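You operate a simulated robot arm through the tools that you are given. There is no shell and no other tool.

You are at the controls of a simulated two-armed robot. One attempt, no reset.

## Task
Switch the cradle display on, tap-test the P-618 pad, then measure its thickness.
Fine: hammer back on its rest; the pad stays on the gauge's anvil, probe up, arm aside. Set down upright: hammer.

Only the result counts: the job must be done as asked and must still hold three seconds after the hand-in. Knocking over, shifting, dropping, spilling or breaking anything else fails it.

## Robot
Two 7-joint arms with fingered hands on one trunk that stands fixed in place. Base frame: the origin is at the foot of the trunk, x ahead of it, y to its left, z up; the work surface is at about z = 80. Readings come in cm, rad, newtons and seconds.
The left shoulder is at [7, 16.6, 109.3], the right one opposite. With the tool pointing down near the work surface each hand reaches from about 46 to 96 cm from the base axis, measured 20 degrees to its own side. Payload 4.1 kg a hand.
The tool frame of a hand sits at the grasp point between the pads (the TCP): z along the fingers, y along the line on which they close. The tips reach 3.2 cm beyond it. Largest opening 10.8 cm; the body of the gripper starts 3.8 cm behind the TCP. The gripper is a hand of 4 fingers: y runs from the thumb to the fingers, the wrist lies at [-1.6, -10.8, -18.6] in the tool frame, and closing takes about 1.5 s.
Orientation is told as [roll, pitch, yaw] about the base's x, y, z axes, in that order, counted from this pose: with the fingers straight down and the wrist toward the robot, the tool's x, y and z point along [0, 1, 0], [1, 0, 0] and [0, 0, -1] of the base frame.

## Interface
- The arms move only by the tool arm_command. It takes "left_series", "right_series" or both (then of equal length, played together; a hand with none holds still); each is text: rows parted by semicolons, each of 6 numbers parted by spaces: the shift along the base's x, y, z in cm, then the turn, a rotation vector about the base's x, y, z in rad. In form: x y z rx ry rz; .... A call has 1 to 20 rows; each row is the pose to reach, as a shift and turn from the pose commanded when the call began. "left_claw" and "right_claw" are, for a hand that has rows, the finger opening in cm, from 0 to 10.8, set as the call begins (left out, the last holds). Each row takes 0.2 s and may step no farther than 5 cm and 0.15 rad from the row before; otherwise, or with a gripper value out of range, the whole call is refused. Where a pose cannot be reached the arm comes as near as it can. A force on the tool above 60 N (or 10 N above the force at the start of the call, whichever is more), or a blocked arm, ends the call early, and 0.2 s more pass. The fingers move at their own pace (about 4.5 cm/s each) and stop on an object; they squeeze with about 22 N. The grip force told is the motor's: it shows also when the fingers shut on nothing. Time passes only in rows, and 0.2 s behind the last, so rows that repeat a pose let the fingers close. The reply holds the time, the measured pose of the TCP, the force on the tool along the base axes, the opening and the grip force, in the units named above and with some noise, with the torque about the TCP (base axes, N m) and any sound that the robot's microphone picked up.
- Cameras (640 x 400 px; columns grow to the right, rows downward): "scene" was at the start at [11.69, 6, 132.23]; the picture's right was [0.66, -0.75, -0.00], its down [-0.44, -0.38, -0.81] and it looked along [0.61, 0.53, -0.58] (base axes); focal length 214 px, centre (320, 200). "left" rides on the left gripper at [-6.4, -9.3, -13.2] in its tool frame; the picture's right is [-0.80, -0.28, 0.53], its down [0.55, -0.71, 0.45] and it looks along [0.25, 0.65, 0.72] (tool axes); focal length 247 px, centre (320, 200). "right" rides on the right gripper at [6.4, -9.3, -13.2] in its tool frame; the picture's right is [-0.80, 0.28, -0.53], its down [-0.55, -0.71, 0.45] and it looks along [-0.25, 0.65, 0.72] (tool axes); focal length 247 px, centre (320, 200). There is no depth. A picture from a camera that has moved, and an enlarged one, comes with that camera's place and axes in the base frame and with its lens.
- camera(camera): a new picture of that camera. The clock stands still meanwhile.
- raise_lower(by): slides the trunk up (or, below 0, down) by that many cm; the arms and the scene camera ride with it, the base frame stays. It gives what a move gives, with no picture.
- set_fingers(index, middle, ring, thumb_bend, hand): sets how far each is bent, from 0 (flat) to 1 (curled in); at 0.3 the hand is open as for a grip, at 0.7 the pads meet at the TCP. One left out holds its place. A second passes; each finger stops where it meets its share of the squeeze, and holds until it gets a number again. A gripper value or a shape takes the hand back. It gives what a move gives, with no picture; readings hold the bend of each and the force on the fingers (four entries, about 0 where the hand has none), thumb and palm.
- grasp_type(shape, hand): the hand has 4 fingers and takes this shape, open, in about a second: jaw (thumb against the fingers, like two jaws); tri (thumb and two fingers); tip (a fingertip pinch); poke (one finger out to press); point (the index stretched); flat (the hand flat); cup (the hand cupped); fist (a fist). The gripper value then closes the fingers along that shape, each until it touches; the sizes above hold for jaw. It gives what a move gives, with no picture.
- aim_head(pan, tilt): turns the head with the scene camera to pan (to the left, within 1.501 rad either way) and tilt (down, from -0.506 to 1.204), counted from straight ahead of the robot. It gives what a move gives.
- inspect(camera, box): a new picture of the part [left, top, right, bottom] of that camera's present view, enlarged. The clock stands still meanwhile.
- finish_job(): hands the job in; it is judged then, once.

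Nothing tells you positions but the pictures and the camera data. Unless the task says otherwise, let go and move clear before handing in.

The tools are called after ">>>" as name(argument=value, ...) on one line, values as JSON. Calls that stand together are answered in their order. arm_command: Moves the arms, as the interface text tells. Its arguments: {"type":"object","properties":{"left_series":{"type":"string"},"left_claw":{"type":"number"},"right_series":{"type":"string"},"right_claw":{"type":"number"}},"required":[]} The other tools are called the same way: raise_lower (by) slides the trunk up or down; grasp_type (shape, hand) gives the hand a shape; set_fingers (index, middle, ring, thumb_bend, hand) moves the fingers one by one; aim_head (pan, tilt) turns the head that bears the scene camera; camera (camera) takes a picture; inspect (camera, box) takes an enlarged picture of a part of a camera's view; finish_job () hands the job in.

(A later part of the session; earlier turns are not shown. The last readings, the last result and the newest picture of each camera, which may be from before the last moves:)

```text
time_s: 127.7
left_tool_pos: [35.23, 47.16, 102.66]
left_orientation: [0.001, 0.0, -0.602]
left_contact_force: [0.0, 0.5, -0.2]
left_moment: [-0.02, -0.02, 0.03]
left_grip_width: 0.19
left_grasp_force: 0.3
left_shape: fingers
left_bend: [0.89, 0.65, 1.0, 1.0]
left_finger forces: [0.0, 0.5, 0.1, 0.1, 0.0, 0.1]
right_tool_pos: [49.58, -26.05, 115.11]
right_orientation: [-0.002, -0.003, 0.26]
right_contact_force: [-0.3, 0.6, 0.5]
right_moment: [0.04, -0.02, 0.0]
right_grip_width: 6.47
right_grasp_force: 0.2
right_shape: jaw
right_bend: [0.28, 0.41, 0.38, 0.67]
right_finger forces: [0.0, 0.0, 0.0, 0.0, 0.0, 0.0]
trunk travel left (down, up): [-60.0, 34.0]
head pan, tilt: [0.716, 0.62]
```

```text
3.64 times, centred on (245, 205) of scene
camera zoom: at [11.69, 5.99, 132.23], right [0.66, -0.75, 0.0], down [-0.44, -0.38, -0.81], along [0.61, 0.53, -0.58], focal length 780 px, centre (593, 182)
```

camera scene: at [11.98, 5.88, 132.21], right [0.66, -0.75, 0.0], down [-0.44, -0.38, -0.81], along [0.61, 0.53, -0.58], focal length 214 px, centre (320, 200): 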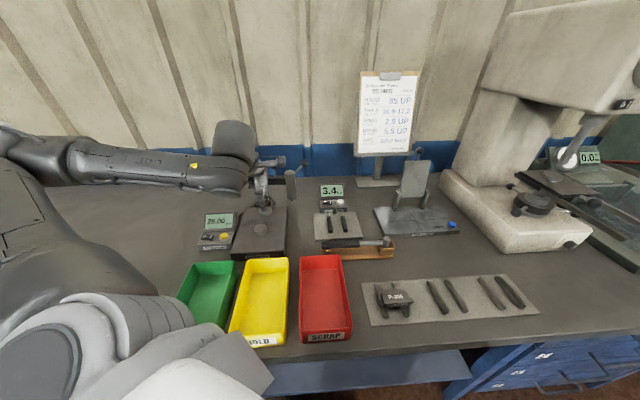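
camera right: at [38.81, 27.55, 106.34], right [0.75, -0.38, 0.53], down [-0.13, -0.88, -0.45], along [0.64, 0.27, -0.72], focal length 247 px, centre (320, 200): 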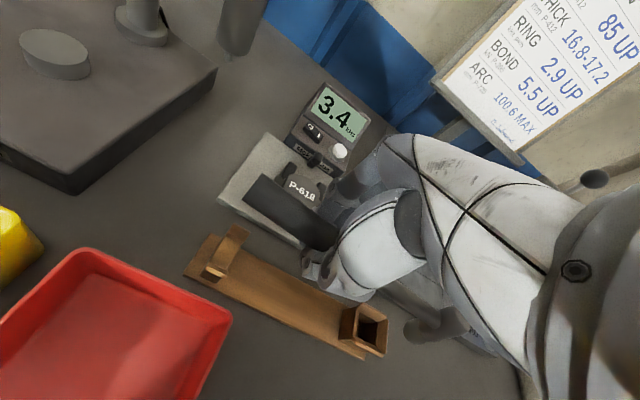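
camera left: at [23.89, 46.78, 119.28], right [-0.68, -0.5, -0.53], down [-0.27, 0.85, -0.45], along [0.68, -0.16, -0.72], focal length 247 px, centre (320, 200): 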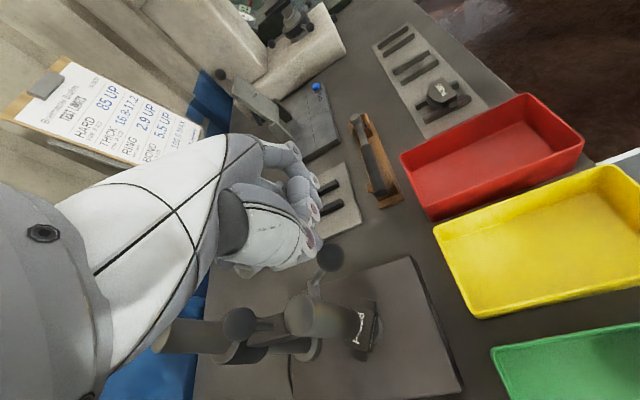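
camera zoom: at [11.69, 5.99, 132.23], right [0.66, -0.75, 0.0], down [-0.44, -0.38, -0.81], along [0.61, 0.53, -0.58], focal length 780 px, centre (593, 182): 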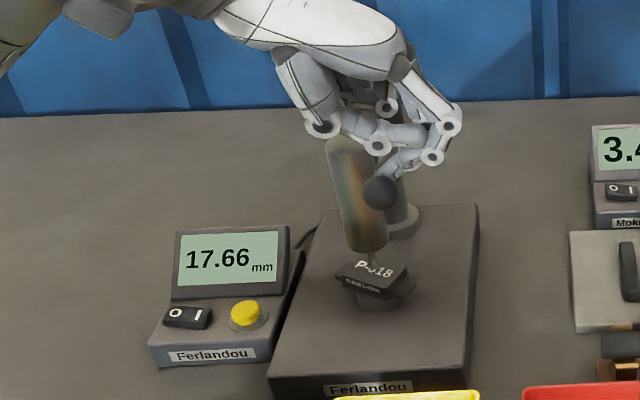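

>>> arm_command(left_series="0 -0.05 -0.15 0 0 0;0 -0.1 -0.3 0 0 0;0 -0.1 -0.3 0 0 0")

>>> inspect(camera="scene", box=[200, 150, 290, 260])

```text
time_s: 128.5
left_tool_pos: [35.1, 46.91, 102.38]
left_orientation: [0.0, -0.001, -0.601]
left_contact_force: [-0.1, 0.7, 0.2]
left_moment: [0.0, 0.01, -0.01]
left_grip_width: 0.21
left_grasp_force: 0.1
left_shape: fingers
left_bend: [0.89, 0.65, 1.0, 1.0]
left_finger forces: [0.1, 0.5, 0.0, 0.0, 0.0, 0.0]
right_tool_pos: [49.61, -25.89, 114.98]
right_orientation: [-0.002, -0.004, 0.261]
right_contact_force: [0.1, 0.5, 0.6]
right_moment: [-0.01, 0.04, 0.0]
right_grip_width: 6.49
right_grasp_force: 0.1
right_shape: jaw
right_bend: [0.28, 0.41, 0.38, 0.67]
right_finger forces: [0.0, 0.1, 0.0, 0.0, 0.1, 0.1]
trunk travel left (down, up): [-60.0, 34.0]
head pan, tilt: [0.716, 0.62]
```

```text
3.64 times, centred on (245, 205) of scene
camera zoom: at [11.68, 5.99, 132.23], right [0.66, -0.75, 0.0], down [-0.44, -0.38, -0.81], along [0.61, 0.53, -0.58], focal length 780 px, centre (593, 182)
```

zoom: 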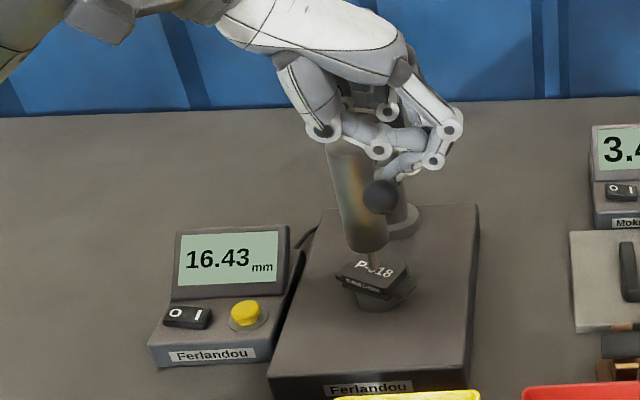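

>>> arm_command(left_series="0 -0.05 -0.15 0 0 0;0 -0.05 -0.3 0 0 0;0 -0.05 -0.3 0 0 0")

>>> inspect(camera="scene", box=[200, 150, 290, 260])

```text
time_s: 129.3
left_tool_pos: [35.15, 46.89, 102.08]
left_orientation: [-0.001, 0.0, -0.6]
left_contact_force: [0.1, -0.6, 0.7]
left_moment: [-0.01, -0.01, 0.01]
left_grip_width: 0.22
left_grasp_force: 0.2
left_shape: fingers
left_bend: [0.89, 0.65, 1.0, 1.0]
left_finger forces: [0.0, 0.4, 0.0, 0.0, 0.0, 0.0]
right_tool_pos: [49.61, -25.93, 115.05]
right_orientation: [-0.002, -0.001, 0.26]
right_contact_force: [0.3, -0.4, 0.7]
right_moment: [0.01, 0.02, -0.02]
right_grip_width: 6.46
right_grasp_force: 0.0
right_shape: jaw
right_bend: [0.28, 0.41, 0.38, 0.67]
right_finger forces: [0.0, 0.0, 0.0, 0.1, 0.1, 0.1]
trunk travel left (down, up): [-60.0, 34.0]
head pan, tilt: [0.716, 0.62]
```

```text
3.64 times, centred on (245, 205) of scene
camera zoom: at [11.68, 5.98, 132.23], right [0.66, -0.75, 0.0], down [-0.44, -0.38, -0.81], along [0.61, 0.53, -0.58], focal length 780 px, centre (593, 182)
```

zoom: 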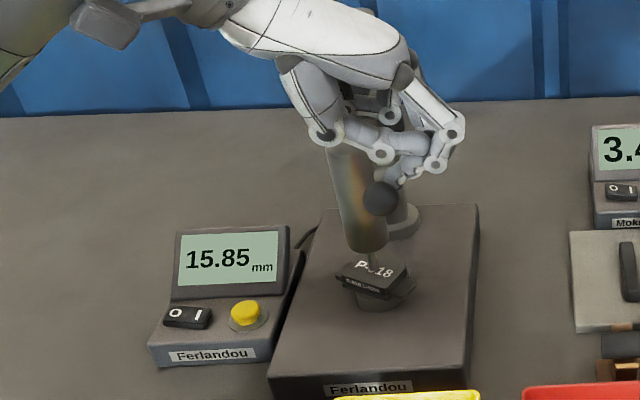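

>>> arm_command(left_series="0 0 -0.15 0 0 0;0 0 -0.3 0 0 0;0 0 -0.3 0 0 0")

>>> inspect(camera="scene", box=[200, 150, 290, 260])

>>> inspect(camera="left", box=[220, 180, 420, 400])

```text
time_s: 130.1
left_tool_pos: [35.13, 46.91, 101.65]
left_orientation: [-0.001, 0.002, -0.6]
left_contact_force: [0.0, -0.7, 0.1]
left_moment: [0.02, 0.01, -0.02]
left_grip_width: 0.22
left_grasp_force: 0.3
left_shape: fingers
left_bend: [0.89, 0.65, 1.0, 1.0]
left_finger forces: [0.0, 0.3, 0.0, 0.0, 0.1, 0.1]
right_tool_pos: [49.6, -25.95, 115.0]
right_orientation: [-0.003, -0.003, 0.259]
right_contact_force: [0.6, -0.1, 0.7]
right_moment: [-0.01, -0.01, 0.04]
right_grip_width: 6.45
right_grasp_force: 0.0
right_shape: jaw
right_bend: [0.28, 0.41, 0.38, 0.67]
right_finger forces: [0.1, 0.1, 0.0, 0.0, 0.1, 0.0]
trunk travel left (down, up): [-60.0, 34.0]
head pan, tilt: [0.716, 0.62]
```

```text
3.64 times, centred on (245, 205) of scene
camera zoom: at [11.68, 5.98, 132.23], right [0.66, -0.75, 0.0], down [-0.44, -0.38, -0.81], along [0.61, 0.53, -0.58], focal length 780 px, centre (593, 182)
```

zoom: 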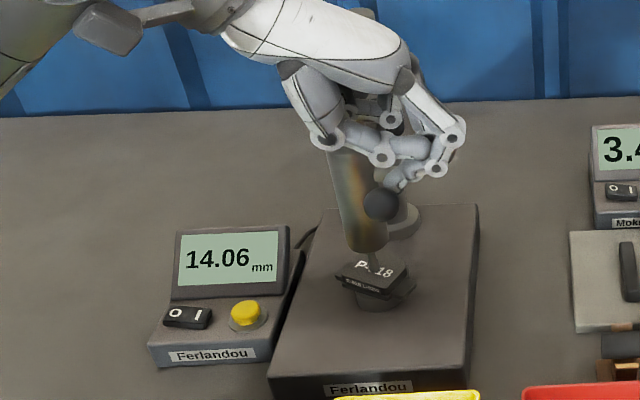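

```text
1.82 times, centred on (320, 290) of left
camera zoom: at [23.99, 46.96, 115.05], right [-0.68, -0.5, -0.53], down [-0.27, 0.85, -0.45], along [0.68, -0.16, -0.72], focal length 449 px, centre (320, 36)
```

zoom: 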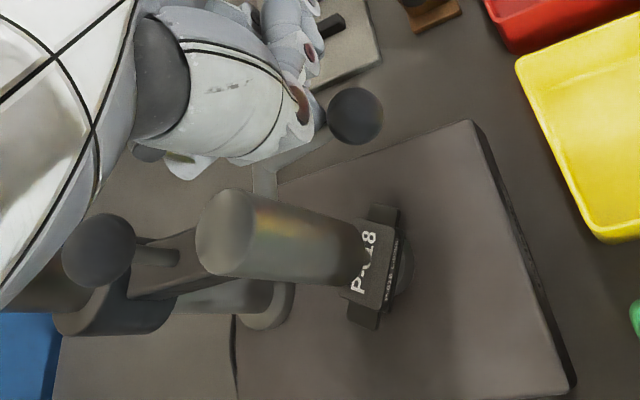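

>>> arm_command(left_series="0 0 -0.15 0 0 0;0 0 -0.3 0 0 0;0 0 -0.3 0 0 0")

>>> inspect(camera="scene", box=[200, 150, 290, 260])

```text
time_s: 130.9
left_tool_pos: [35.12, 46.9, 101.49]
left_orientation: [-0.001, 0.0, -0.601]
left_contact_force: [0.2, -1.5, 0.5]
left_moment: [-0.03, -0.03, -0.04]
left_grip_width: 0.2
left_grasp_force: 0.8
left_shape: fingers
left_bend: [0.89, 0.65, 1.0, 1.0]
left_finger forces: [0.1, 1.5, 0.1, 0.0, 0.1, 0.0]
right_tool_pos: [49.6, -25.91, 114.9]
right_orientation: [-0.001, -0.002, 0.261]
right_contact_force: [-0.3, 0.1, 0.2]
right_moment: [0.05, -0.01, -0.01]
right_grip_width: 6.49
right_grasp_force: 0.1
right_shape: jaw
right_bend: [0.28, 0.41, 0.38, 0.67]
right_finger forces: [0.0, 0.0, 0.0, 0.0, 0.0, 0.0]
trunk travel left (down, up): [-60.0, 34.0]
head pan, tilt: [0.716, 0.62]
```

```text
3.64 times, centred on (245, 205) of scene
camera zoom: at [11.68, 5.96, 132.23], right [0.66, -0.75, 0.0], down [-0.44, -0.38, -0.81], along [0.61, 0.53, -0.58], focal length 780 px, centre (593, 182)
```

zoom: 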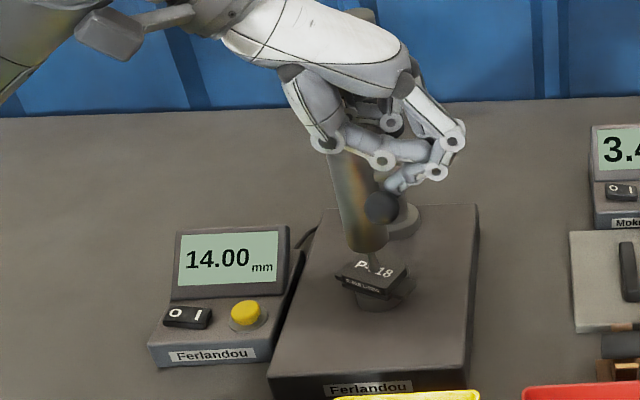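

The reading has settled at 14.00 mm and the force is rising, so the probe is on the pad. I'll press a touch more and hold for a second to confirm.

>>> arm_command(left_series="0 0.1 -0.12 0 0 0;0 0.1 -0.2 0 0 0;0 0.1 -0.2 0 0 0;0 0.1 -0.2 0 0 0;0 0.1 -0.2 0 0 0;0 0.1 -0.2 0 0 0")

>>> inspect(camera="scene", box=[200, 150, 290, 260])

>>> inspect(camera="left", box=[220, 180, 420, 400])

```text
time_s: 132.3
left_tool_pos: [35.18, 47.02, 101.4]
left_orientation: [0.0, -0.001, -0.599]
left_contact_force: [-0.2, -1.2, 1.9]
left_moment: [-0.03, -0.03, -0.04]
left_grip_width: 0.23
left_grasp_force: 1.0
left_shape: fingers
left_bend: [0.89, 0.64, 1.0, 1.0]
left_finger forces: [0.1, 1.7, 0.0, 0.0, 0.1, 0.0]
right_tool_pos: [49.5, -26.1, 115.08]
right_orientation: [-0.001, -0.002, 0.259]
right_contact_force: [0.5, -0.1, -0.3]
right_moment: [-0.01, 0.02, 0.02]
right_grip_width: 6.47
right_grasp_force: 0.0
right_shape: jaw
right_bend: [0.28, 0.41, 0.38, 0.67]
right_finger forces: [0.1, 0.0, 0.0, 0.0, 0.1, 0.0]
trunk travel left (down, up): [-60.0, 34.0]
head pan, tilt: [0.716, 0.62]
```

```text
3.64 times, centred on (245, 205) of scene
camera zoom: at [11.68, 5.96, 132.23], right [0.66, -0.75, 0.0], down [-0.44, -0.38, -0.81], along [0.61, 0.53, -0.58], focal length 780 px, centre (593, 182)
```

zoom: 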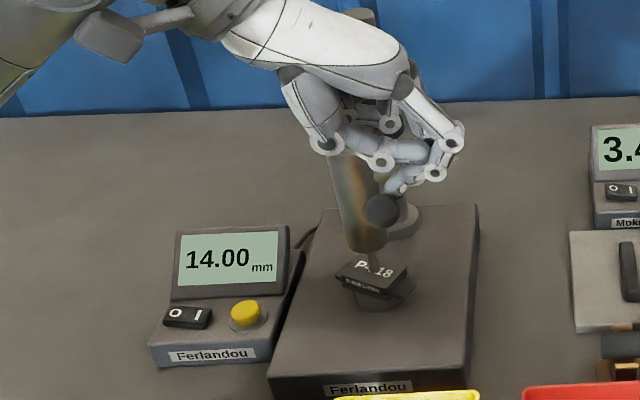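

```text
1.82 times, centred on (320, 290) of left
camera zoom: at [23.94, 47.08, 114.63], right [-0.68, -0.5, -0.53], down [-0.27, 0.85, -0.45], along [0.68, -0.16, -0.72], focal length 449 px, centre (320, 36)
```

zoom: 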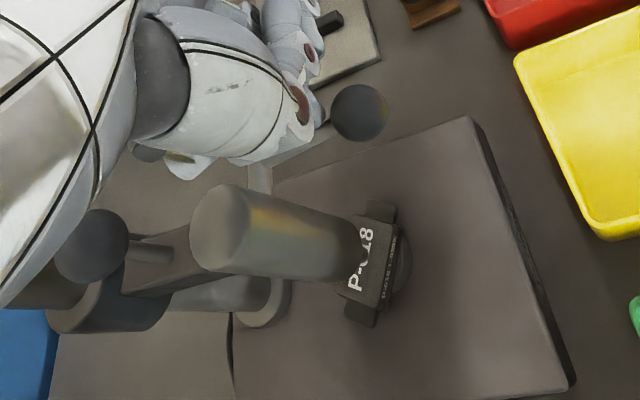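

The display holds 14.00 mm. I want to be sure the probe really touches the pad and isn't just at the end of its travel, so I'll zoom in closely.

>>> inspect(camera="scene", box=[245, 200, 285, 235])

>>> inspect(camera="left", box=[320, 270, 400, 370])

>>> camera(camera="right")

```text
11.43 times, centred on (265, 218) of scene
camera zoom: at [11.68, 5.96, 132.23], right [0.66, -0.75, 0.0], down [-0.44, -0.38, -0.81], along [0.61, 0.53, -0.58], focal length 2451 px, centre (949, 0)
```

zoom: 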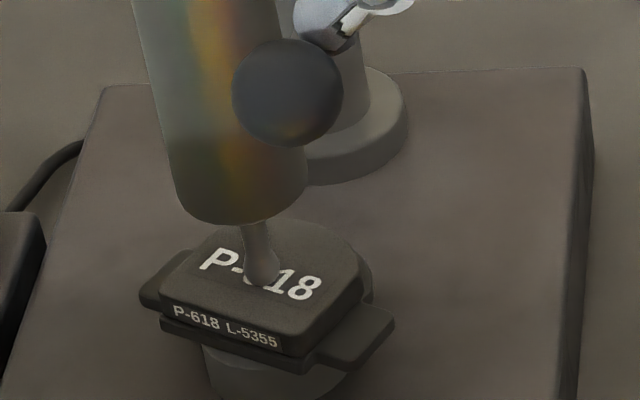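

```text
4.00 times, centred on (360, 320) of left
camera zoom: at [23.94, 47.08, 114.63], right [-0.68, -0.5, -0.53], down [-0.27, 0.85, -0.45], along [0.68, -0.16, -0.72], focal length 988 px, centre (160, -280)
```

zoom: 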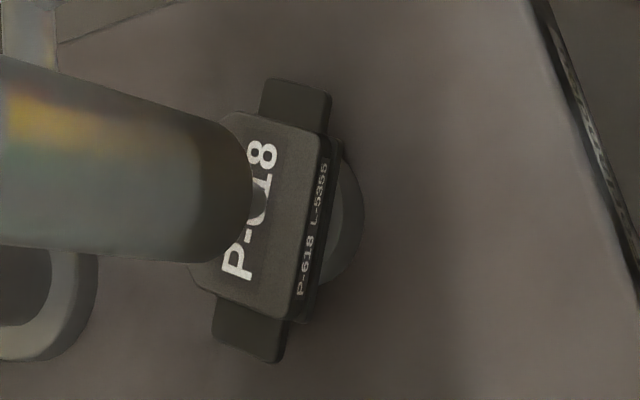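

```text
taken
camera right: at [38.95, -22.01, 128.05], right [0.48, -0.7, 0.53], down [-0.54, -0.71, -0.45], along [0.69, -0.07, -0.72], focal length 247 px, centre (320, 200)
```

right: 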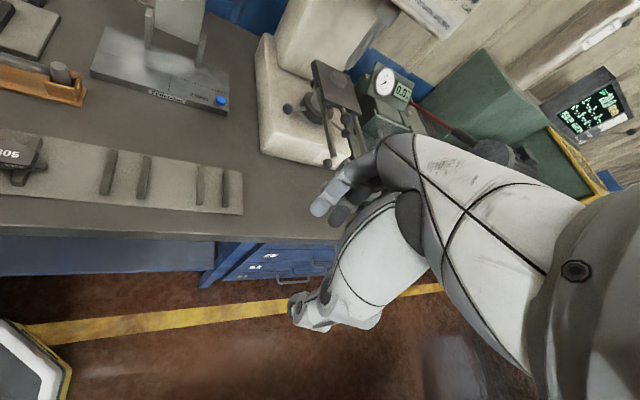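

The probe's ball tip is clearly on the pad, and the pad's visible height agrees with 14.00 mm. Now I'll raise my finger to see whether the lever comes back up by itself.

>>> arm_command(left_series="0 -0.1 1 0 0 0;0 -0.1 2.5 0 0 0;0 -0.1 5 0 0 0;0 -0.1 7 0 0 0")

>>> inspect(camera="scene", box=[200, 140, 300, 260])

>>> inspect(camera="left", box=[220, 180, 420, 400])

```text
time_s: 133.3
left_tool_pos: [35.26, 46.85, 108.18]
left_orientation: [0.0, 0.001, -0.601]
left_contact_force: [0.5, 0.2, -0.6]
left_moment: [0.01, -0.02, 0.03]
left_grip_width: 0.25
left_grasp_force: 0.1
left_shape: fingers
left_bend: [0.89, 0.65, 1.0, 1.0]
left_finger forces: [0.0, 0.0, 0.0, 0.0, 0.0, 0.1]
right_tool_pos: [49.56, -26.0, 114.89]
right_orientation: [-0.002, -0.003, 0.26]
right_contact_force: [0.6, 0.5, 0.4]
right_moment: [0.01, -0.01, 0.01]
right_grip_width: 6.49
right_grasp_force: 0.1
right_shape: jaw
right_bend: [0.28, 0.41, 0.38, 0.67]
right_finger forces: [0.1, 0.0, 0.1, 0.1, 0.0, 0.1]
trunk travel left (down, up): [-60.0, 34.0]
head pan, tilt: [0.716, 0.62]
```

```text
3.33 times, centred on (250, 200) of scene
camera zoom: at [11.68, 5.96, 132.23], right [0.66, -0.75, 0.0], down [-0.44, -0.38, -0.81], along [0.61, 0.53, -0.58], focal length 715 px, centre (553, 200)
```

zoom: 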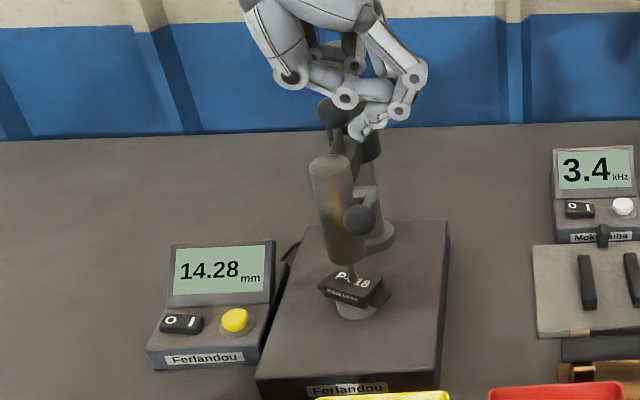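

```text
1.82 times, centred on (320, 290) of left
camera zoom: at [23.98, 46.95, 121.51], right [-0.68, -0.5, -0.53], down [-0.27, 0.85, -0.45], along [0.68, -0.16, -0.72], focal length 449 px, centre (320, 36)
```

zoom: 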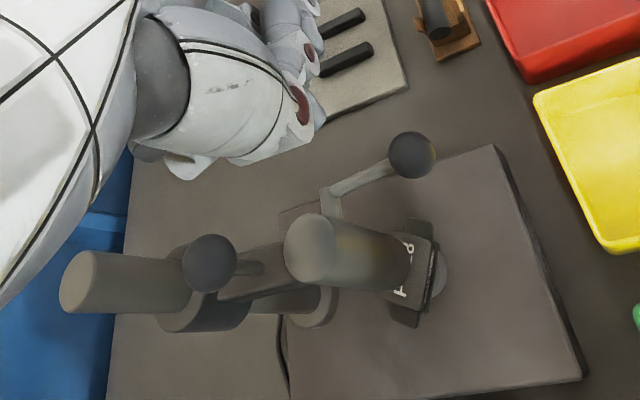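

The lever stays down by friction (14.28 mm), so it has to be lifted. I'll switch to the tip pinch, which lets me hold the lever ball and raise it.

>>> grasp_type(shape="tip", hand="left")

>>> arm_command(left_series="0.1 -0.2 0 0 0 -0.07;0.3 -0.5 0 0 0 -0.15;0.3 -0.5 -1 0 0 -0.15;0.3 -0.5 -1 0 0 -0.15", left_claw=5.5)

>>> inspect(camera="scene", box=[200, 130, 300, 250])

>>> camera(camera="left")

```text
time_s: 134.2
left_tool_pos: [35.15, 46.89, 108.06]
left_orientation: [-0.001, 0.0, -0.601]
left_contact_force: [0.6, 0.5, 0.7]
left_moment: [0.01, 0.02, -0.03]
left_grip_width: 10.76
left_grasp_force: 0.0
left_shape: tip
left_bend: [0.3, 0.98, 0.99, 0.3]
left_finger forces: [0.1, 0.0, 0.0, 0.1, 0.0, 0.0]
right_tool_pos: [49.52, -26.02, 114.92]
right_orientation: [-0.003, -0.002, 0.26]
right_contact_force: [0.0, 1.0, 0.0]
right_moment: [0.0, -0.02, -0.01]
right_grip_width: 6.47
right_grasp_force: 0.0
right_shape: jaw
right_bend: [0.28, 0.41, 0.38, 0.67]
right_finger forces: [0.1, 0.0, 0.0, 0.1, 0.0, 0.0]
trunk travel left (down, up): [-60.0, 34.0]
head pan, tilt: [0.716, 0.62]
```

```text
time_s: 135.2
left_tool_pos: [35.49, 46.43, 107.26]
left_orientation: [0.001, 0.002, -0.751]
left_contact_force: [0.6, -0.2, 0.1]
left_moment: [-0.02, -0.03, -0.02]
left_grip_width: 5.55
left_grasp_force: 0.1
left_shape: tip
left_bend: [0.33, 0.98, 0.99, 0.71]
left_finger forces: [0.1, 0.1, 0.0, 0.0, 0.1, 0.0]
right_tool_pos: [49.62, -26.03, 114.93]
right_orientation: [-0.001, -0.004, 0.261]
right_contact_force: [0.8, -0.3, 0.1]
right_moment: [0.01, -0.01, 0.04]
right_grip_width: 6.45
right_grasp_force: 0.0
right_shape: jaw
right_bend: [0.28, 0.41, 0.38, 0.67]
right_finger forces: [0.0, 0.1, 0.1, 0.0, 0.0, 0.0]
trunk travel left (down, up): [-60.0, 34.0]
head pan, tilt: [0.716, 0.62]
```

```text
3.33 times, centred on (250, 190) of scene
camera zoom: at [11.69, 5.97, 132.23], right [0.66, -0.75, 0.0], down [-0.44, -0.38, -0.81], along [0.61, 0.53, -0.58], focal length 715 px, centre (553, 233)
```

zoom: 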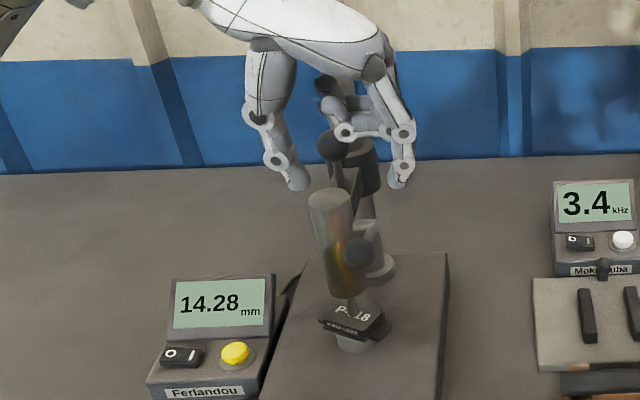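

```text
taken
camera left: at [24.46, 48.16, 120.62], right [-0.75, -0.39, -0.53], down [-0.14, 0.88, -0.45], along [0.64, -0.26, -0.72], focal length 247 px, centre (320, 200)
```

left: 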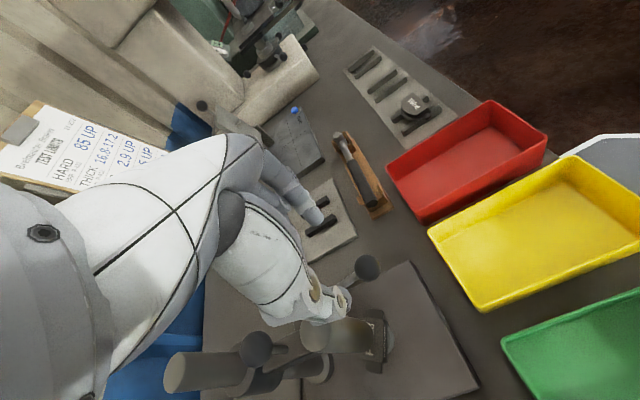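

The ball is near (35.0, 46.05, 98.95). I'll align and lower the open pinch around it in two steps.

>>> arm_command(left_series="-0.3 -0.3 -1 0 0 0;-0.6 -0.64 -2.2 0 0 0;-0.6 -0.64 -3.5 0 0 0;-0.6 -0.64 -3.5 0 0 0")

>>> inspect(camera="scene", box=[220, 140, 300, 240])

>>> inspect(camera="left", box=[260, 180, 440, 380])

```text
time_s: 136.2
left_tool_pos: [34.99, 45.86, 103.76]
left_orientation: [0.0, -0.001, -0.751]
left_contact_force: [0.5, -0.2, -0.3]
left_moment: [0.0, -0.01, -0.02]
left_grip_width: 5.55
left_grasp_force: 0.0
left_shape: tip
left_bend: [0.33, 0.98, 0.99, 0.71]
left_finger forces: [0.0, 0.1, 0.0, 0.0, 0.0, 0.0]
right_tool_pos: [49.53, -25.97, 114.95]
right_orientation: [-0.002, -0.003, 0.26]
right_contact_force: [0.2, -0.8, -0.5]
right_moment: [-0.04, 0.0, 0.0]
right_grip_width: 6.44
right_grasp_force: 0.0
right_shape: jaw
right_bend: [0.28, 0.41, 0.38, 0.67]
right_finger forces: [0.1, 0.0, 0.0, 0.1, 0.0, 0.0]
trunk travel left (down, up): [-60.0, 34.0]
head pan, tilt: [0.716, 0.62]
```

```text
4.00 times, centred on (260, 190) of scene
camera zoom: at [11.68, 5.97, 132.23], right [0.66, -0.75, 0.0], down [-0.44, -0.38, -0.81], along [0.61, 0.53, -0.58], focal length 858 px, centre (560, 240)
```

zoom: 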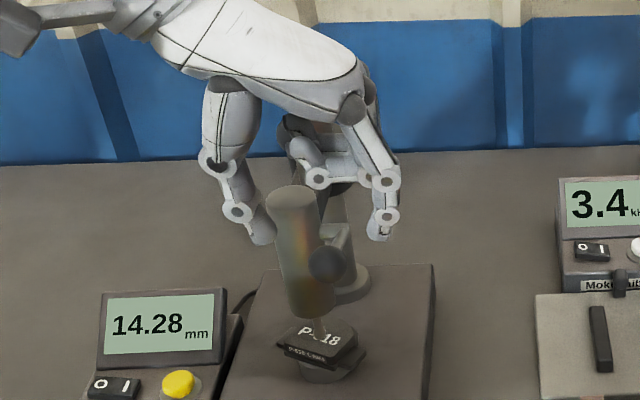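

```text
2.00 times, centred on (350, 280) of left
camera zoom: at [23.88, 47.58, 117.05], right [-0.75, -0.39, -0.53], down [-0.14, 0.88, -0.45], along [0.64, -0.26, -0.72], focal length 494 px, centre (260, 40)
```

zoom: 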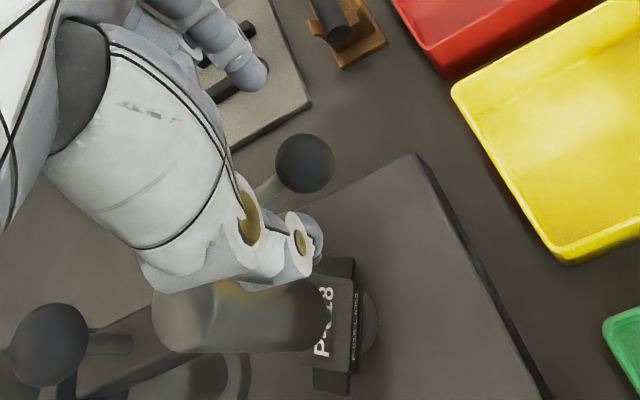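

The ball is centred between thumb and index. I'll lower the last 2.5 cm and close gently on it.

>>> arm_command(left_series="0 0 -1 0 0 0;0 0 -2 0 0 0;0 0 -2.5 0 0 0;0 0 -2.5 0 0 0")

>>> arm_command(left_series="0 0 0 0 0 0;0 0 0 0 0 0;0 0 0 0 0 0;0 0 0 0 0 0;0 0 0 0 0 0;0 0 0 0 0 0", left_claw=0.8)

>>> inspect(camera="scene", box=[220, 140, 300, 240])

>>> inspect(camera="left", box=[260, 180, 440, 380])

```text
time_s: 137.2
left_tool_pos: [34.81, 45.94, 101.38]
left_orientation: [0.001, -0.001, -0.75]
left_contact_force: [-0.8, 0.0, -0.2]
left_moment: [0.03, 0.0, 0.01]
left_grip_width: 5.54
left_grasp_force: 0.0
left_shape: tip
left_bend: [0.33, 0.98, 0.99, 0.71]
left_finger forces: [0.1, 0.0, 0.0, 0.0, 0.1, 0.0]
right_tool_pos: [49.63, -26.02, 115.06]
right_orientation: [-0.002, -0.001, 0.26]
right_contact_force: [0.2, -0.5, -0.5]
right_moment: [0.0, -0.01, 0.01]
right_grip_width: 6.48
right_grasp_force: 0.0
right_shape: jaw
right_bend: [0.28, 0.41, 0.38, 0.67]
right_finger forces: [0.0, 0.0, 0.1, 0.1, 0.0, 0.0]
trunk travel left (down, up): [-60.0, 34.0]
head pan, tilt: [0.716, 0.62]
```

```text
time_s: 138.6
left_tool_pos: [34.89, 45.9, 101.39]
left_orientation: [-0.001, 0.001, -0.752]
left_contact_force: [1.3, -0.6, -0.6]
left_moment: [-0.04, -0.08, -0.02]
left_grip_width: 1.94
left_grasp_force: 22.0
left_shape: tip
left_bend: [0.72, 1.0, 1.0, 0.74]
left_finger forces: [20.0, 0.1, 0.1, 0.0, 18.8, 0.1]
right_tool_pos: [49.6, -25.98, 114.87]
right_orientation: [-0.001, -0.001, 0.262]
right_contact_force: [-0.2, 0.1, -0.2]
right_moment: [0.02, 0.0, 0.0]
right_grip_width: 6.45
right_grasp_force: 0.1
right_shape: jaw
right_bend: [0.28, 0.41, 0.38, 0.67]
right_finger forces: [0.1, 0.0, 0.0, 0.1, 0.0, 0.0]
trunk travel left (down, up): [-60.0, 34.0]
head pan, tilt: [0.716, 0.62]
```

```text
4.00 times, centred on (260, 190) of scene
camera zoom: at [11.69, 5.98, 132.23], right [0.66, -0.75, 0.0], down [-0.44, -0.38, -0.81], along [0.61, 0.53, -0.58], focal length 858 px, centre (560, 240)
```

zoom: 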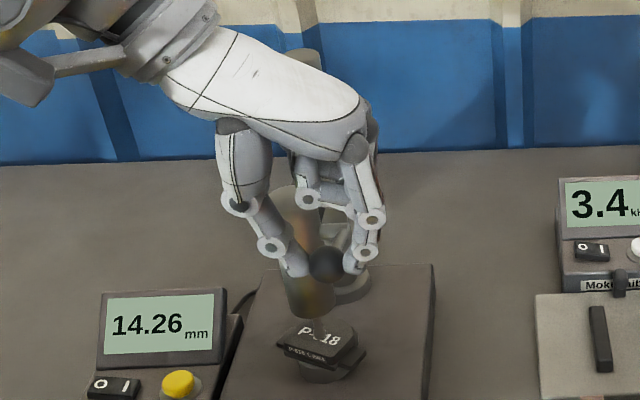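

```text
2.00 times, centred on (350, 280) of left
camera zoom: at [23.72, 47.61, 114.64], right [-0.75, -0.39, -0.53], down [-0.14, 0.88, -0.45], along [0.64, -0.26, -0.72], focal length 494 px, centre (260, 40)
```

zoom: 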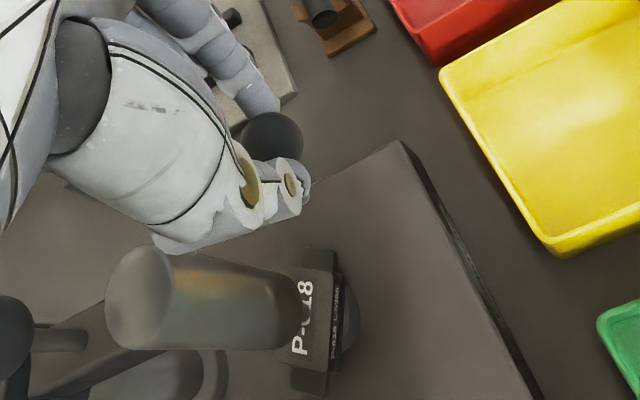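

The ball is pinched (1.94 cm). I'll raise it step by step, watching the display.

>>> arm_command(left_series="0 0 0.3 0 0 0;0 0 0.6 0 0 0;0 0.05 1 0 0 0")

>>> inspect(camera="scene", box=[210, 140, 300, 250])

```text
time_s: 139.4
left_tool_pos: [35.05, 46.03, 102.28]
left_orientation: [-0.001, 0.002, -0.749]
left_contact_force: [6.0, 5.5, -4.5]
left_moment: [0.06, -0.1, -0.03]
left_grip_width: 1.9
left_grasp_force: 22.5
left_shape: tip
left_bend: [0.72, 1.0, 1.0, 0.74]
left_finger forces: [18.5, 0.1, 0.0, 0.0, 16.7, 0.0]
right_tool_pos: [49.77, -25.81, 114.85]
right_orientation: [-0.001, 0.001, 0.261]
right_contact_force: [0.5, -0.6, 0.3]
right_moment: [0.0, -0.02, -0.04]
right_grip_width: 6.48
right_grasp_force: 0.0
right_shape: jaw
right_bend: [0.28, 0.41, 0.38, 0.67]
right_finger forces: [0.0, 0.0, 0.0, 0.1, 0.0, 0.1]
trunk travel left (down, up): [-60.0, 34.0]
head pan, tilt: [0.716, 0.62]
```

```text
3.64 times, centred on (255, 195) of scene
camera zoom: at [11.85, 6.12, 132.2], right [0.66, -0.75, 0.0], down [-0.44, -0.38, -0.81], along [0.61, 0.53, -0.58], focal length 780 px, centre (556, 218)
```

zoom: 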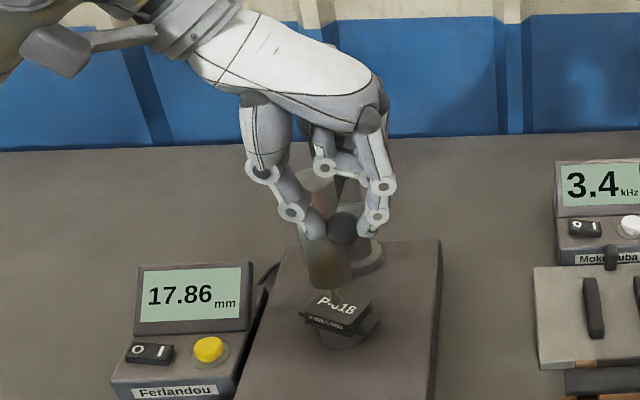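

Reading 17.86 and rising; the lever pulls slightly inward, so I'll follow its arc while lifting.

>>> arm_command(left_series="0.15 0.2 0.2 0 0 0;0.3 0.35 0.5 0 0 0;0.4 0.5 0.9 0 0 0")

>>> inspect(camera="scene", box=[210, 140, 300, 250])

```text
time_s: 140.2
left_tool_pos: [35.35, 46.24, 103.15]
left_orientation: [-0.002, 0.001, -0.748]
left_contact_force: [3.7, 3.3, -4.5]
left_moment: [0.03, -0.05, -0.03]
left_grip_width: 1.89
left_grasp_force: 22.0
left_shape: tip
left_bend: [0.72, 1.0, 1.0, 0.74]
left_finger forces: [18.3, 0.0, 0.0, 0.0, 17.6, 0.0]
right_tool_pos: [49.59, -25.86, 114.92]
right_orientation: [-0.001, -0.003, 0.261]
right_contact_force: [-0.4, 0.7, 1.2]
right_moment: [0.01, 0.03, 0.03]
right_grip_width: 6.48
right_grasp_force: 0.0
right_shape: jaw
right_bend: [0.28, 0.41, 0.38, 0.67]
right_finger forces: [0.0, 0.0, 0.0, 0.0, 0.0, 0.0]
trunk travel left (down, up): [-60.0, 34.0]
head pan, tilt: [0.716, 0.62]
```

```text
3.64 times, centred on (255, 195) of scene
camera zoom: at [11.79, 6.09, 132.21], right [0.66, -0.75, 0.0], down [-0.44, -0.38, -0.81], along [0.61, 0.53, -0.58], focal length 780 px, centre (556, 218)
```

zoom: 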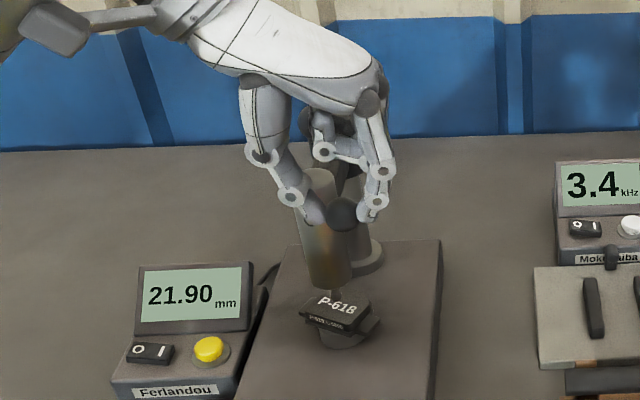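

>>> arm_command(left_series="0.15 0.2 0.2 0 0 0;0.3 0.35 0.5 0 0 0;0.45 0.55 0.9 0 0 0")

>>> inspect(camera="scene", box=[210, 140, 300, 250])

```text
time_s: 141.0
left_tool_pos: [35.82, 46.94, 104.01]
left_orientation: [-0.001, 0.002, -0.751]
left_contact_force: [4.8, 1.8, -5.0]
left_moment: [-0.07, -0.01, -0.02]
left_grip_width: 1.9
left_grasp_force: 22.2
left_shape: tip
left_bend: [0.72, 1.0, 1.0, 0.74]
left_finger forces: [19.7, 0.0, 0.0, 0.0, 16.6, 0.1]
right_tool_pos: [49.76, -25.93, 114.96]
right_orientation: [-0.002, -0.003, 0.259]
right_contact_force: [-0.9, 0.6, -0.5]
right_moment: [-0.03, 0.01, 0.0]
right_grip_width: 6.51
right_grasp_force: 0.0
right_shape: jaw
right_bend: [0.28, 0.41, 0.38, 0.67]
right_finger forces: [0.0, 0.0, 0.0, 0.0, 0.0, 0.1]
trunk travel left (down, up): [-60.0, 34.0]
head pan, tilt: [0.716, 0.62]
```

```text
3.64 times, centred on (255, 195) of scene
camera zoom: at [11.82, 6.04, 132.21], right [0.66, -0.75, 0.0], down [-0.44, -0.38, -0.81], along [0.61, 0.53, -0.58], focal length 780 px, centre (556, 218)
```

zoom: 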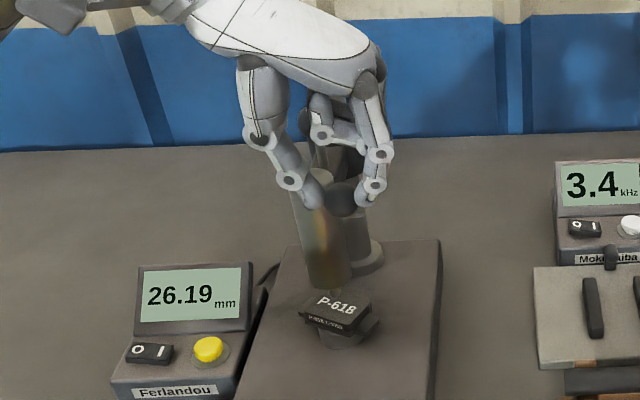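

>>> arm_command(left_series="0.2 0.1 0.2 0 0 0;0.35 0.25 0.4 0 0 0;0.45 0.35 0.65 0 0 0")

>>> inspect(camera="scene", box=[210, 140, 300, 250])

>>> inspect(camera="left", box=[220, 180, 440, 400])

```text
time_s: 141.8
left_tool_pos: [36.0, 47.32, 104.65]
left_orientation: [-0.002, 0.002, -0.752]
left_contact_force: [-3.3, -5.7, -7.7]
left_moment: [-0.17, 0.12, -0.05]
left_grip_width: 1.83
left_grasp_force: 22.3
left_shape: tip
left_bend: [0.72, 1.0, 1.0, 0.74]
left_finger forces: [15.9, 0.0, 0.0, 0.1, 14.7, 0.0]
right_tool_pos: [49.6, -25.98, 114.94]
right_orientation: [-0.001, -0.002, 0.26]
right_contact_force: [-0.9, 0.5, 0.0]
right_moment: [0.0, -0.02, -0.03]
right_grip_width: 6.48
right_grasp_force: 0.0
right_shape: jaw
right_bend: [0.28, 0.41, 0.38, 0.67]
right_finger forces: [0.1, 0.0, 0.1, 0.1, 0.1, 0.0]
trunk travel left (down, up): [-60.0, 34.0]
head pan, tilt: [0.716, 0.62]
```

```text
3.64 times, centred on (255, 195) of scene
camera zoom: at [11.66, 5.96, 132.23], right [0.66, -0.75, 0.0], down [-0.44, -0.38, -0.81], along [0.61, 0.53, -0.58], focal length 780 px, centre (556, 218)
```

zoom: 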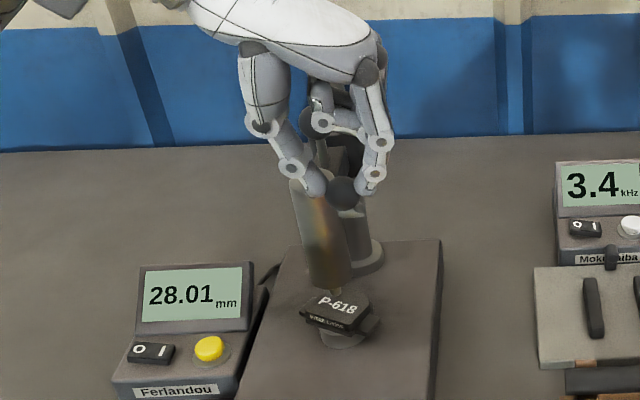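

```text
1.82 times, centred on (330, 290) of left
camera zoom: at [25.02, 48.95, 118.02], right [-0.75, -0.39, -0.53], down [-0.14, 0.88, -0.45], along [0.64, -0.26, -0.72], focal length 449 px, centre (302, 36)
```

zoom: 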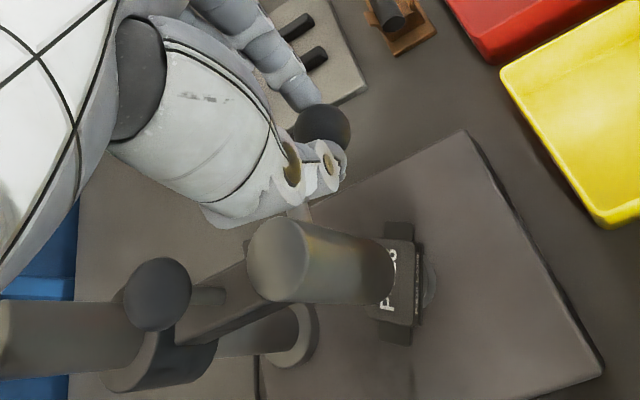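

28.01 mm: the probe is fully up. I'll relax the pull, release the ball and rise clear.

>>> arm_command(left_series="-0.05 -0.12 -0.1 0 0 0;-0.05 -0.15 -0.12 0 0 0")

>>> arm_command(left_series="0 0 0 0 0 0;0 0 0 0 0 0;0 0 0 0 0 0;0 0 0 0 0 0", left_claw=5.5)

>>> inspect(camera="scene", box=[210, 140, 300, 250])

```text
time_s: 142.4
left_tool_pos: [36.11, 47.13, 104.65]
left_orientation: [0.001, 0.0, -0.749]
left_contact_force: [0.4, 0.5, -0.8]
left_moment: [0.04, 0.08, 0.01]
left_grip_width: 1.8
left_grasp_force: 22.0
left_shape: tip
left_bend: [0.72, 1.0, 1.0, 0.74]
left_finger forces: [16.9, 0.1, 0.0, 0.0, 18.0, 0.1]
right_tool_pos: [49.63, -25.96, 114.98]
right_orientation: [-0.002, -0.001, 0.261]
right_contact_force: [0.3, -1.0, -0.5]
right_moment: [-0.04, -0.01, 0.01]
right_grip_width: 6.48
right_grasp_force: 0.1
right_shape: jaw
right_bend: [0.28, 0.41, 0.38, 0.67]
right_finger forces: [0.0, 0.0, 0.0, 0.0, 0.0, 0.0]
trunk travel left (down, up): [-60.0, 34.0]
head pan, tilt: [0.716, 0.62]
```

```text
time_s: 143.4
left_tool_pos: [36.15, 47.14, 104.6]
left_orientation: [0.001, 0.0, -0.752]
left_contact_force: [-0.9, 0.7, -0.2]
left_moment: [-0.02, 0.0, -0.01]
left_grip_width: 5.42
left_grasp_force: 0.1
left_shape: tip
left_bend: [0.33, 0.98, 0.99, 0.71]
left_finger forces: [0.1, 0.0, 0.1, 0.0, 0.0, 0.1]
right_tool_pos: [49.63, -26.06, 114.95]
right_orientation: [-0.001, -0.002, 0.26]
right_contact_force: [-0.3, -0.1, -0.2]
right_moment: [0.02, -0.01, 0.02]
right_grip_width: 6.46
right_grasp_force: 0.0
right_shape: jaw
right_bend: [0.28, 0.41, 0.38, 0.67]
right_finger forces: [0.0, 0.1, 0.0, 0.1, 0.1, 0.0]
trunk travel left (down, up): [-60.0, 34.0]
head pan, tilt: [0.716, 0.62]
```

```text
3.64 times, centred on (255, 195) of scene
camera zoom: at [11.68, 5.98, 132.23], right [0.66, -0.75, 0.0], down [-0.44, -0.38, -0.81], along [0.61, 0.53, -0.58], focal length 780 px, centre (556, 218)
```

zoom: 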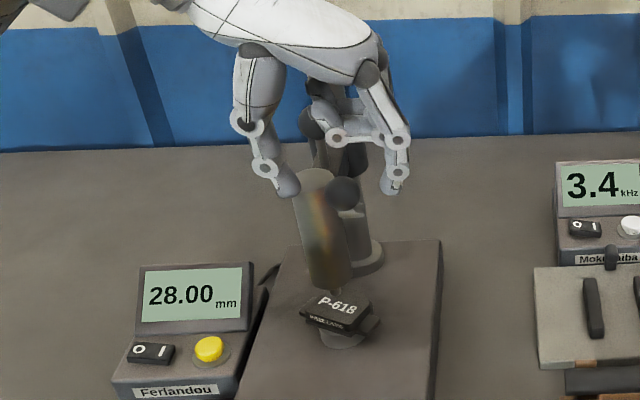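

The probe is up at 28.00 mm and the hand is free. I'll rise and change to the single-finger peg for swinging the arm aside.

>>> arm_command(left_series="0 0 2 0 0 0;0 0 4.5 0 0 0;0 0 8 0 0 0;0 1 11 0 0 0.05;0 3 12 0 0 0.1;0 5 12 0 0 0.15")

>>> set_fingers(hand="left", index=1.0, middle=0.65, ring=1.0, thumb_bend=1.0)

>>> camera(camera="left")

>>> inspect(camera="scene", box=[210, 100, 310, 250])

```text
time_s: 144.8
left_tool_pos: [36.17, 52.26, 116.72]
left_orientation: [-0.003, 0.0, -0.598]
left_contact_force: [0.2, 0.4, -0.4]
left_moment: [-0.02, -0.01, -0.02]
left_grip_width: 5.46
left_grasp_force: 0.0
left_shape: tip
left_bend: [0.33, 0.98, 0.99, 0.71]
left_finger forces: [0.0, 0.0, 0.1, 0.0, 0.1, 0.0]
right_tool_pos: [49.57, -25.93, 115.0]
right_orientation: [-0.004, -0.002, 0.26]
right_contact_force: [0.1, 0.5, 0.3]
right_moment: [0.04, 0.02, 0.0]
right_grip_width: 6.46
right_grasp_force: 0.1
right_shape: jaw
right_bend: [0.28, 0.41, 0.38, 0.67]
right_finger forces: [0.0, 0.0, 0.0, 0.0, 0.0, 0.0]
trunk travel left (down, up): [-60.0, 34.0]
head pan, tilt: [0.716, 0.62]
```

```text
time_s: 145.8
left_tool_pos: [36.18, 52.07, 116.7]
left_orientation: [0.0, 0.0, -0.6]
left_contact_force: [0.3, 0.4, 1.2]
left_moment: [0.01, -0.01, 0.03]
left_grip_width: 0.44
left_grasp_force: 0.0
left_shape: fingers
left_bend: [0.84, 0.65, 1.0, 0.97]
left_finger forces: [0.0, 0.1, 0.0, 0.1, 0.0, 0.1]
right_tool_pos: [49.59, -25.98, 114.99]
right_orientation: [-0.002, -0.001, 0.258]
right_contact_force: [0.5, -0.5, 0.0]
right_moment: [0.0, -0.01, -0.01]
right_grip_width: 6.47
right_grasp_force: 0.1
right_shape: jaw
right_bend: [0.28, 0.41, 0.38, 0.67]
right_finger forces: [0.0, 0.0, 0.0, 0.0, 0.1, 0.0]
trunk travel left (down, up): [-60.0, 34.0]
head pan, tilt: [0.716, 0.62]
```

```text
taken
camera left: at [24.95, 52.14, 129.96], right [-0.68, -0.5, -0.53], down [-0.27, 0.85, -0.45], along [0.68, -0.16, -0.72], focal length 247 px, centre (320, 200)
```

left: 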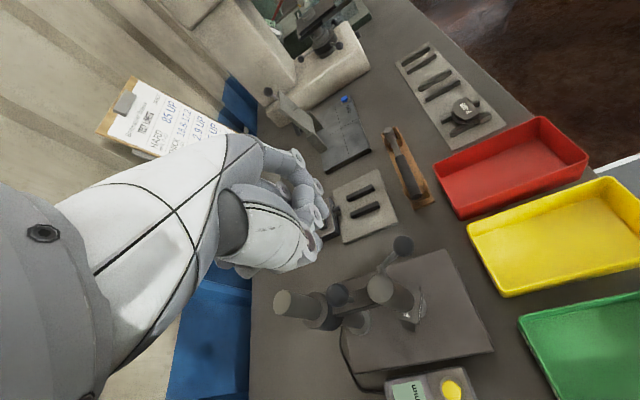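

```text
2.67 times, centred on (260, 175) of scene
camera zoom: at [11.68, 6.0, 132.23], right [0.66, -0.75, 0.0], down [-0.44, -0.38, -0.81], along [0.61, 0.53, -0.58], focal length 572 px, centre (480, 267)
```

zoom: 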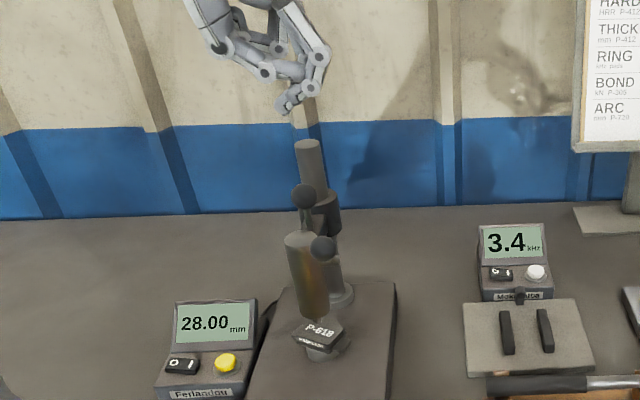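

I'll place the peg on the other side of the knob, lowering it at about (37.5, 57.2).

>>> arm_command(left_series="0.6 2.5 0 0 0 0;1.27 5.05 -1 0 0 0;1.27 5.05 -5 0 0 0;1.27 5.05 -9 0 0 0;1.27 5.05 -11.6 0 0 0;1.27 5.05 -11.6 0 0 0")

>>> camera(camera="left")

>>> inspect(camera="scene", box=[220, 130, 310, 250])

```text
time_s: 147.2
left_tool_pos: [37.09, 57.19, 105.12]
left_orientation: [-0.001, 0.0, -0.597]
left_contact_force: [-6.9, 2.9, 9.0]
left_moment: [-0.04, -0.11, -0.03]
left_grip_width: 0.22
left_grasp_force: 4.7
left_shape: fingers
left_bend: [0.89, 0.71, 1.0, 1.0]
left_finger forces: [0.0, 10.6, 0.0, 0.0, 0.0, 0.1]
right_tool_pos: [49.42, -25.8, 115.08]
right_orientation: [0.001, -0.004, 0.262]
right_contact_force: [1.3, 0.2, 0.2]
right_moment: [-0.04, -0.01, 0.0]
right_grip_width: 6.46
right_grasp_force: 0.0
right_shape: jaw
right_bend: [0.28, 0.41, 0.38, 0.67]
right_finger forces: [0.1, 0.1, 0.1, 0.1, 0.1, 0.1]
trunk travel left (down, up): [-60.0, 34.0]
head pan, tilt: [0.716, 0.62]
```

```text
taken
camera left: at [25.82, 57.21, 118.37], right [-0.68, -0.5, -0.53], down [-0.27, 0.85, -0.45], along [0.68, -0.16, -0.72], focal length 247 px, centre (320, 200)
```

left: 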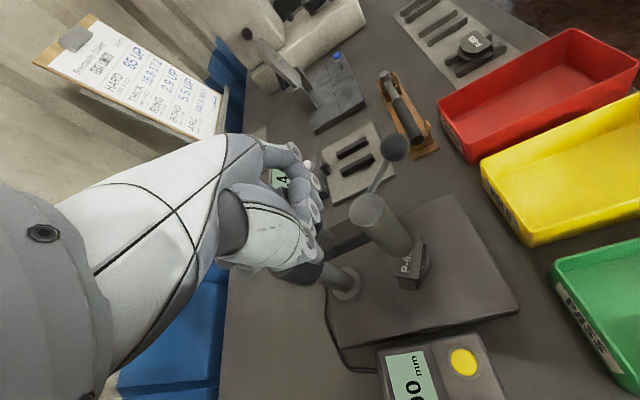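

```text
3.33 times, centred on (265, 190) of scene
camera zoom: at [11.47, 6.01, 132.24], right [0.66, -0.75, 0.0], down [-0.44, -0.38, -0.81], along [0.61, 0.53, -0.58], focal length 715 px, centre (503, 233)
```

zoom: 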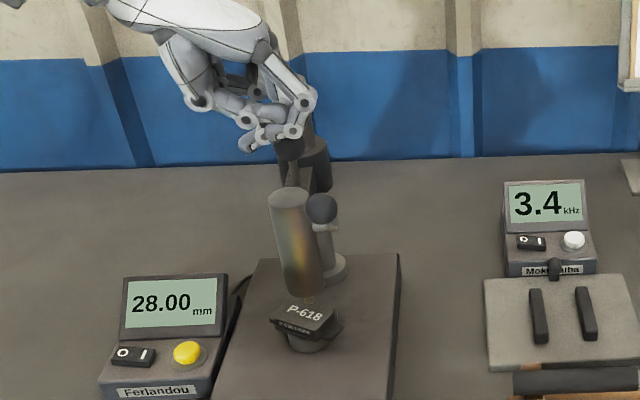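

The finger landed on the shoulder of the knob. I'll lift, move a little further out and lower again.

>>> arm_command(left_series="0 0 1.5 0 0 0;-0.7 0.6 1.8 0 0 0;-0.9 0.8 1 0 0 0;-0.9 0.8 -0.1 0 0 0;-0.9 0.8 -0.1 0 0 0")

>>> inspect(camera="scene", box=[220, 130, 310, 250])

>>> inspect(camera="left", box=[240, 180, 440, 380])

```text
time_s: 148.4
left_tool_pos: [36.3, 58.01, 105.03]
left_orientation: [-0.001, 0.0, -0.598]
left_contact_force: [-2.4, 1.3, 2.3]
left_moment: [-0.05, -0.07, 0.01]
left_grip_width: 0.23
left_grasp_force: 2.2
left_shape: fingers
left_bend: [0.89, 0.67, 1.0, 1.0]
left_finger forces: [0.0, 3.4, 0.0, 0.0, 0.0, 0.1]
right_tool_pos: [49.54, -26.03, 114.82]
right_orientation: [0.0, -0.001, 0.259]
right_contact_force: [-0.1, -0.3, -0.8]
right_moment: [0.02, -0.03, 0.01]
right_grip_width: 6.47
right_grasp_force: 0.0
right_shape: jaw
right_bend: [0.28, 0.41, 0.38, 0.67]
right_finger forces: [0.0, 0.1, 0.1, 0.0, 0.1, 0.1]
trunk travel left (down, up): [-60.0, 34.0]
head pan, tilt: [0.716, 0.62]
```

```text
3.33 times, centred on (265, 190) of scene
camera zoom: at [11.65, 5.99, 132.24], right [0.66, -0.75, 0.0], down [-0.44, -0.38, -0.81], along [0.61, 0.53, -0.58], focal length 715 px, centre (503, 233)
```

zoom: 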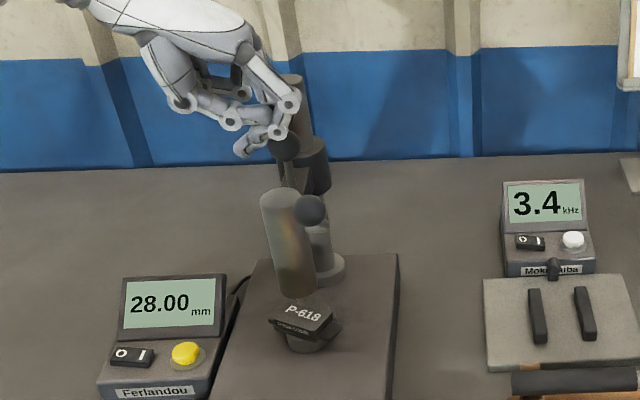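

```text
2.00 times, centred on (340, 280) of left
camera zoom: at [25.02, 58.0, 118.27], right [-0.68, -0.5, -0.53], down [-0.27, 0.85, -0.45], along [0.68, -0.16, -0.72], focal length 494 px, centre (280, 40)
```

zoom: 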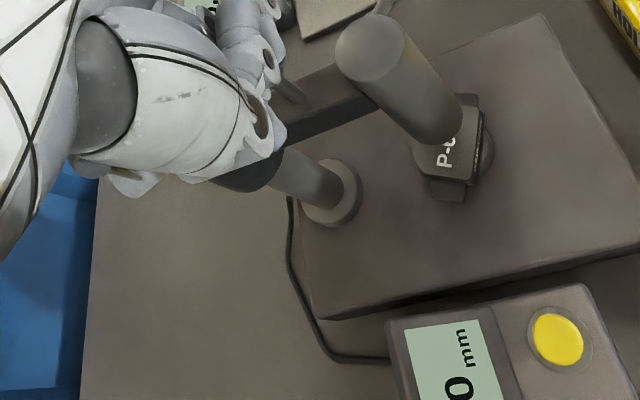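

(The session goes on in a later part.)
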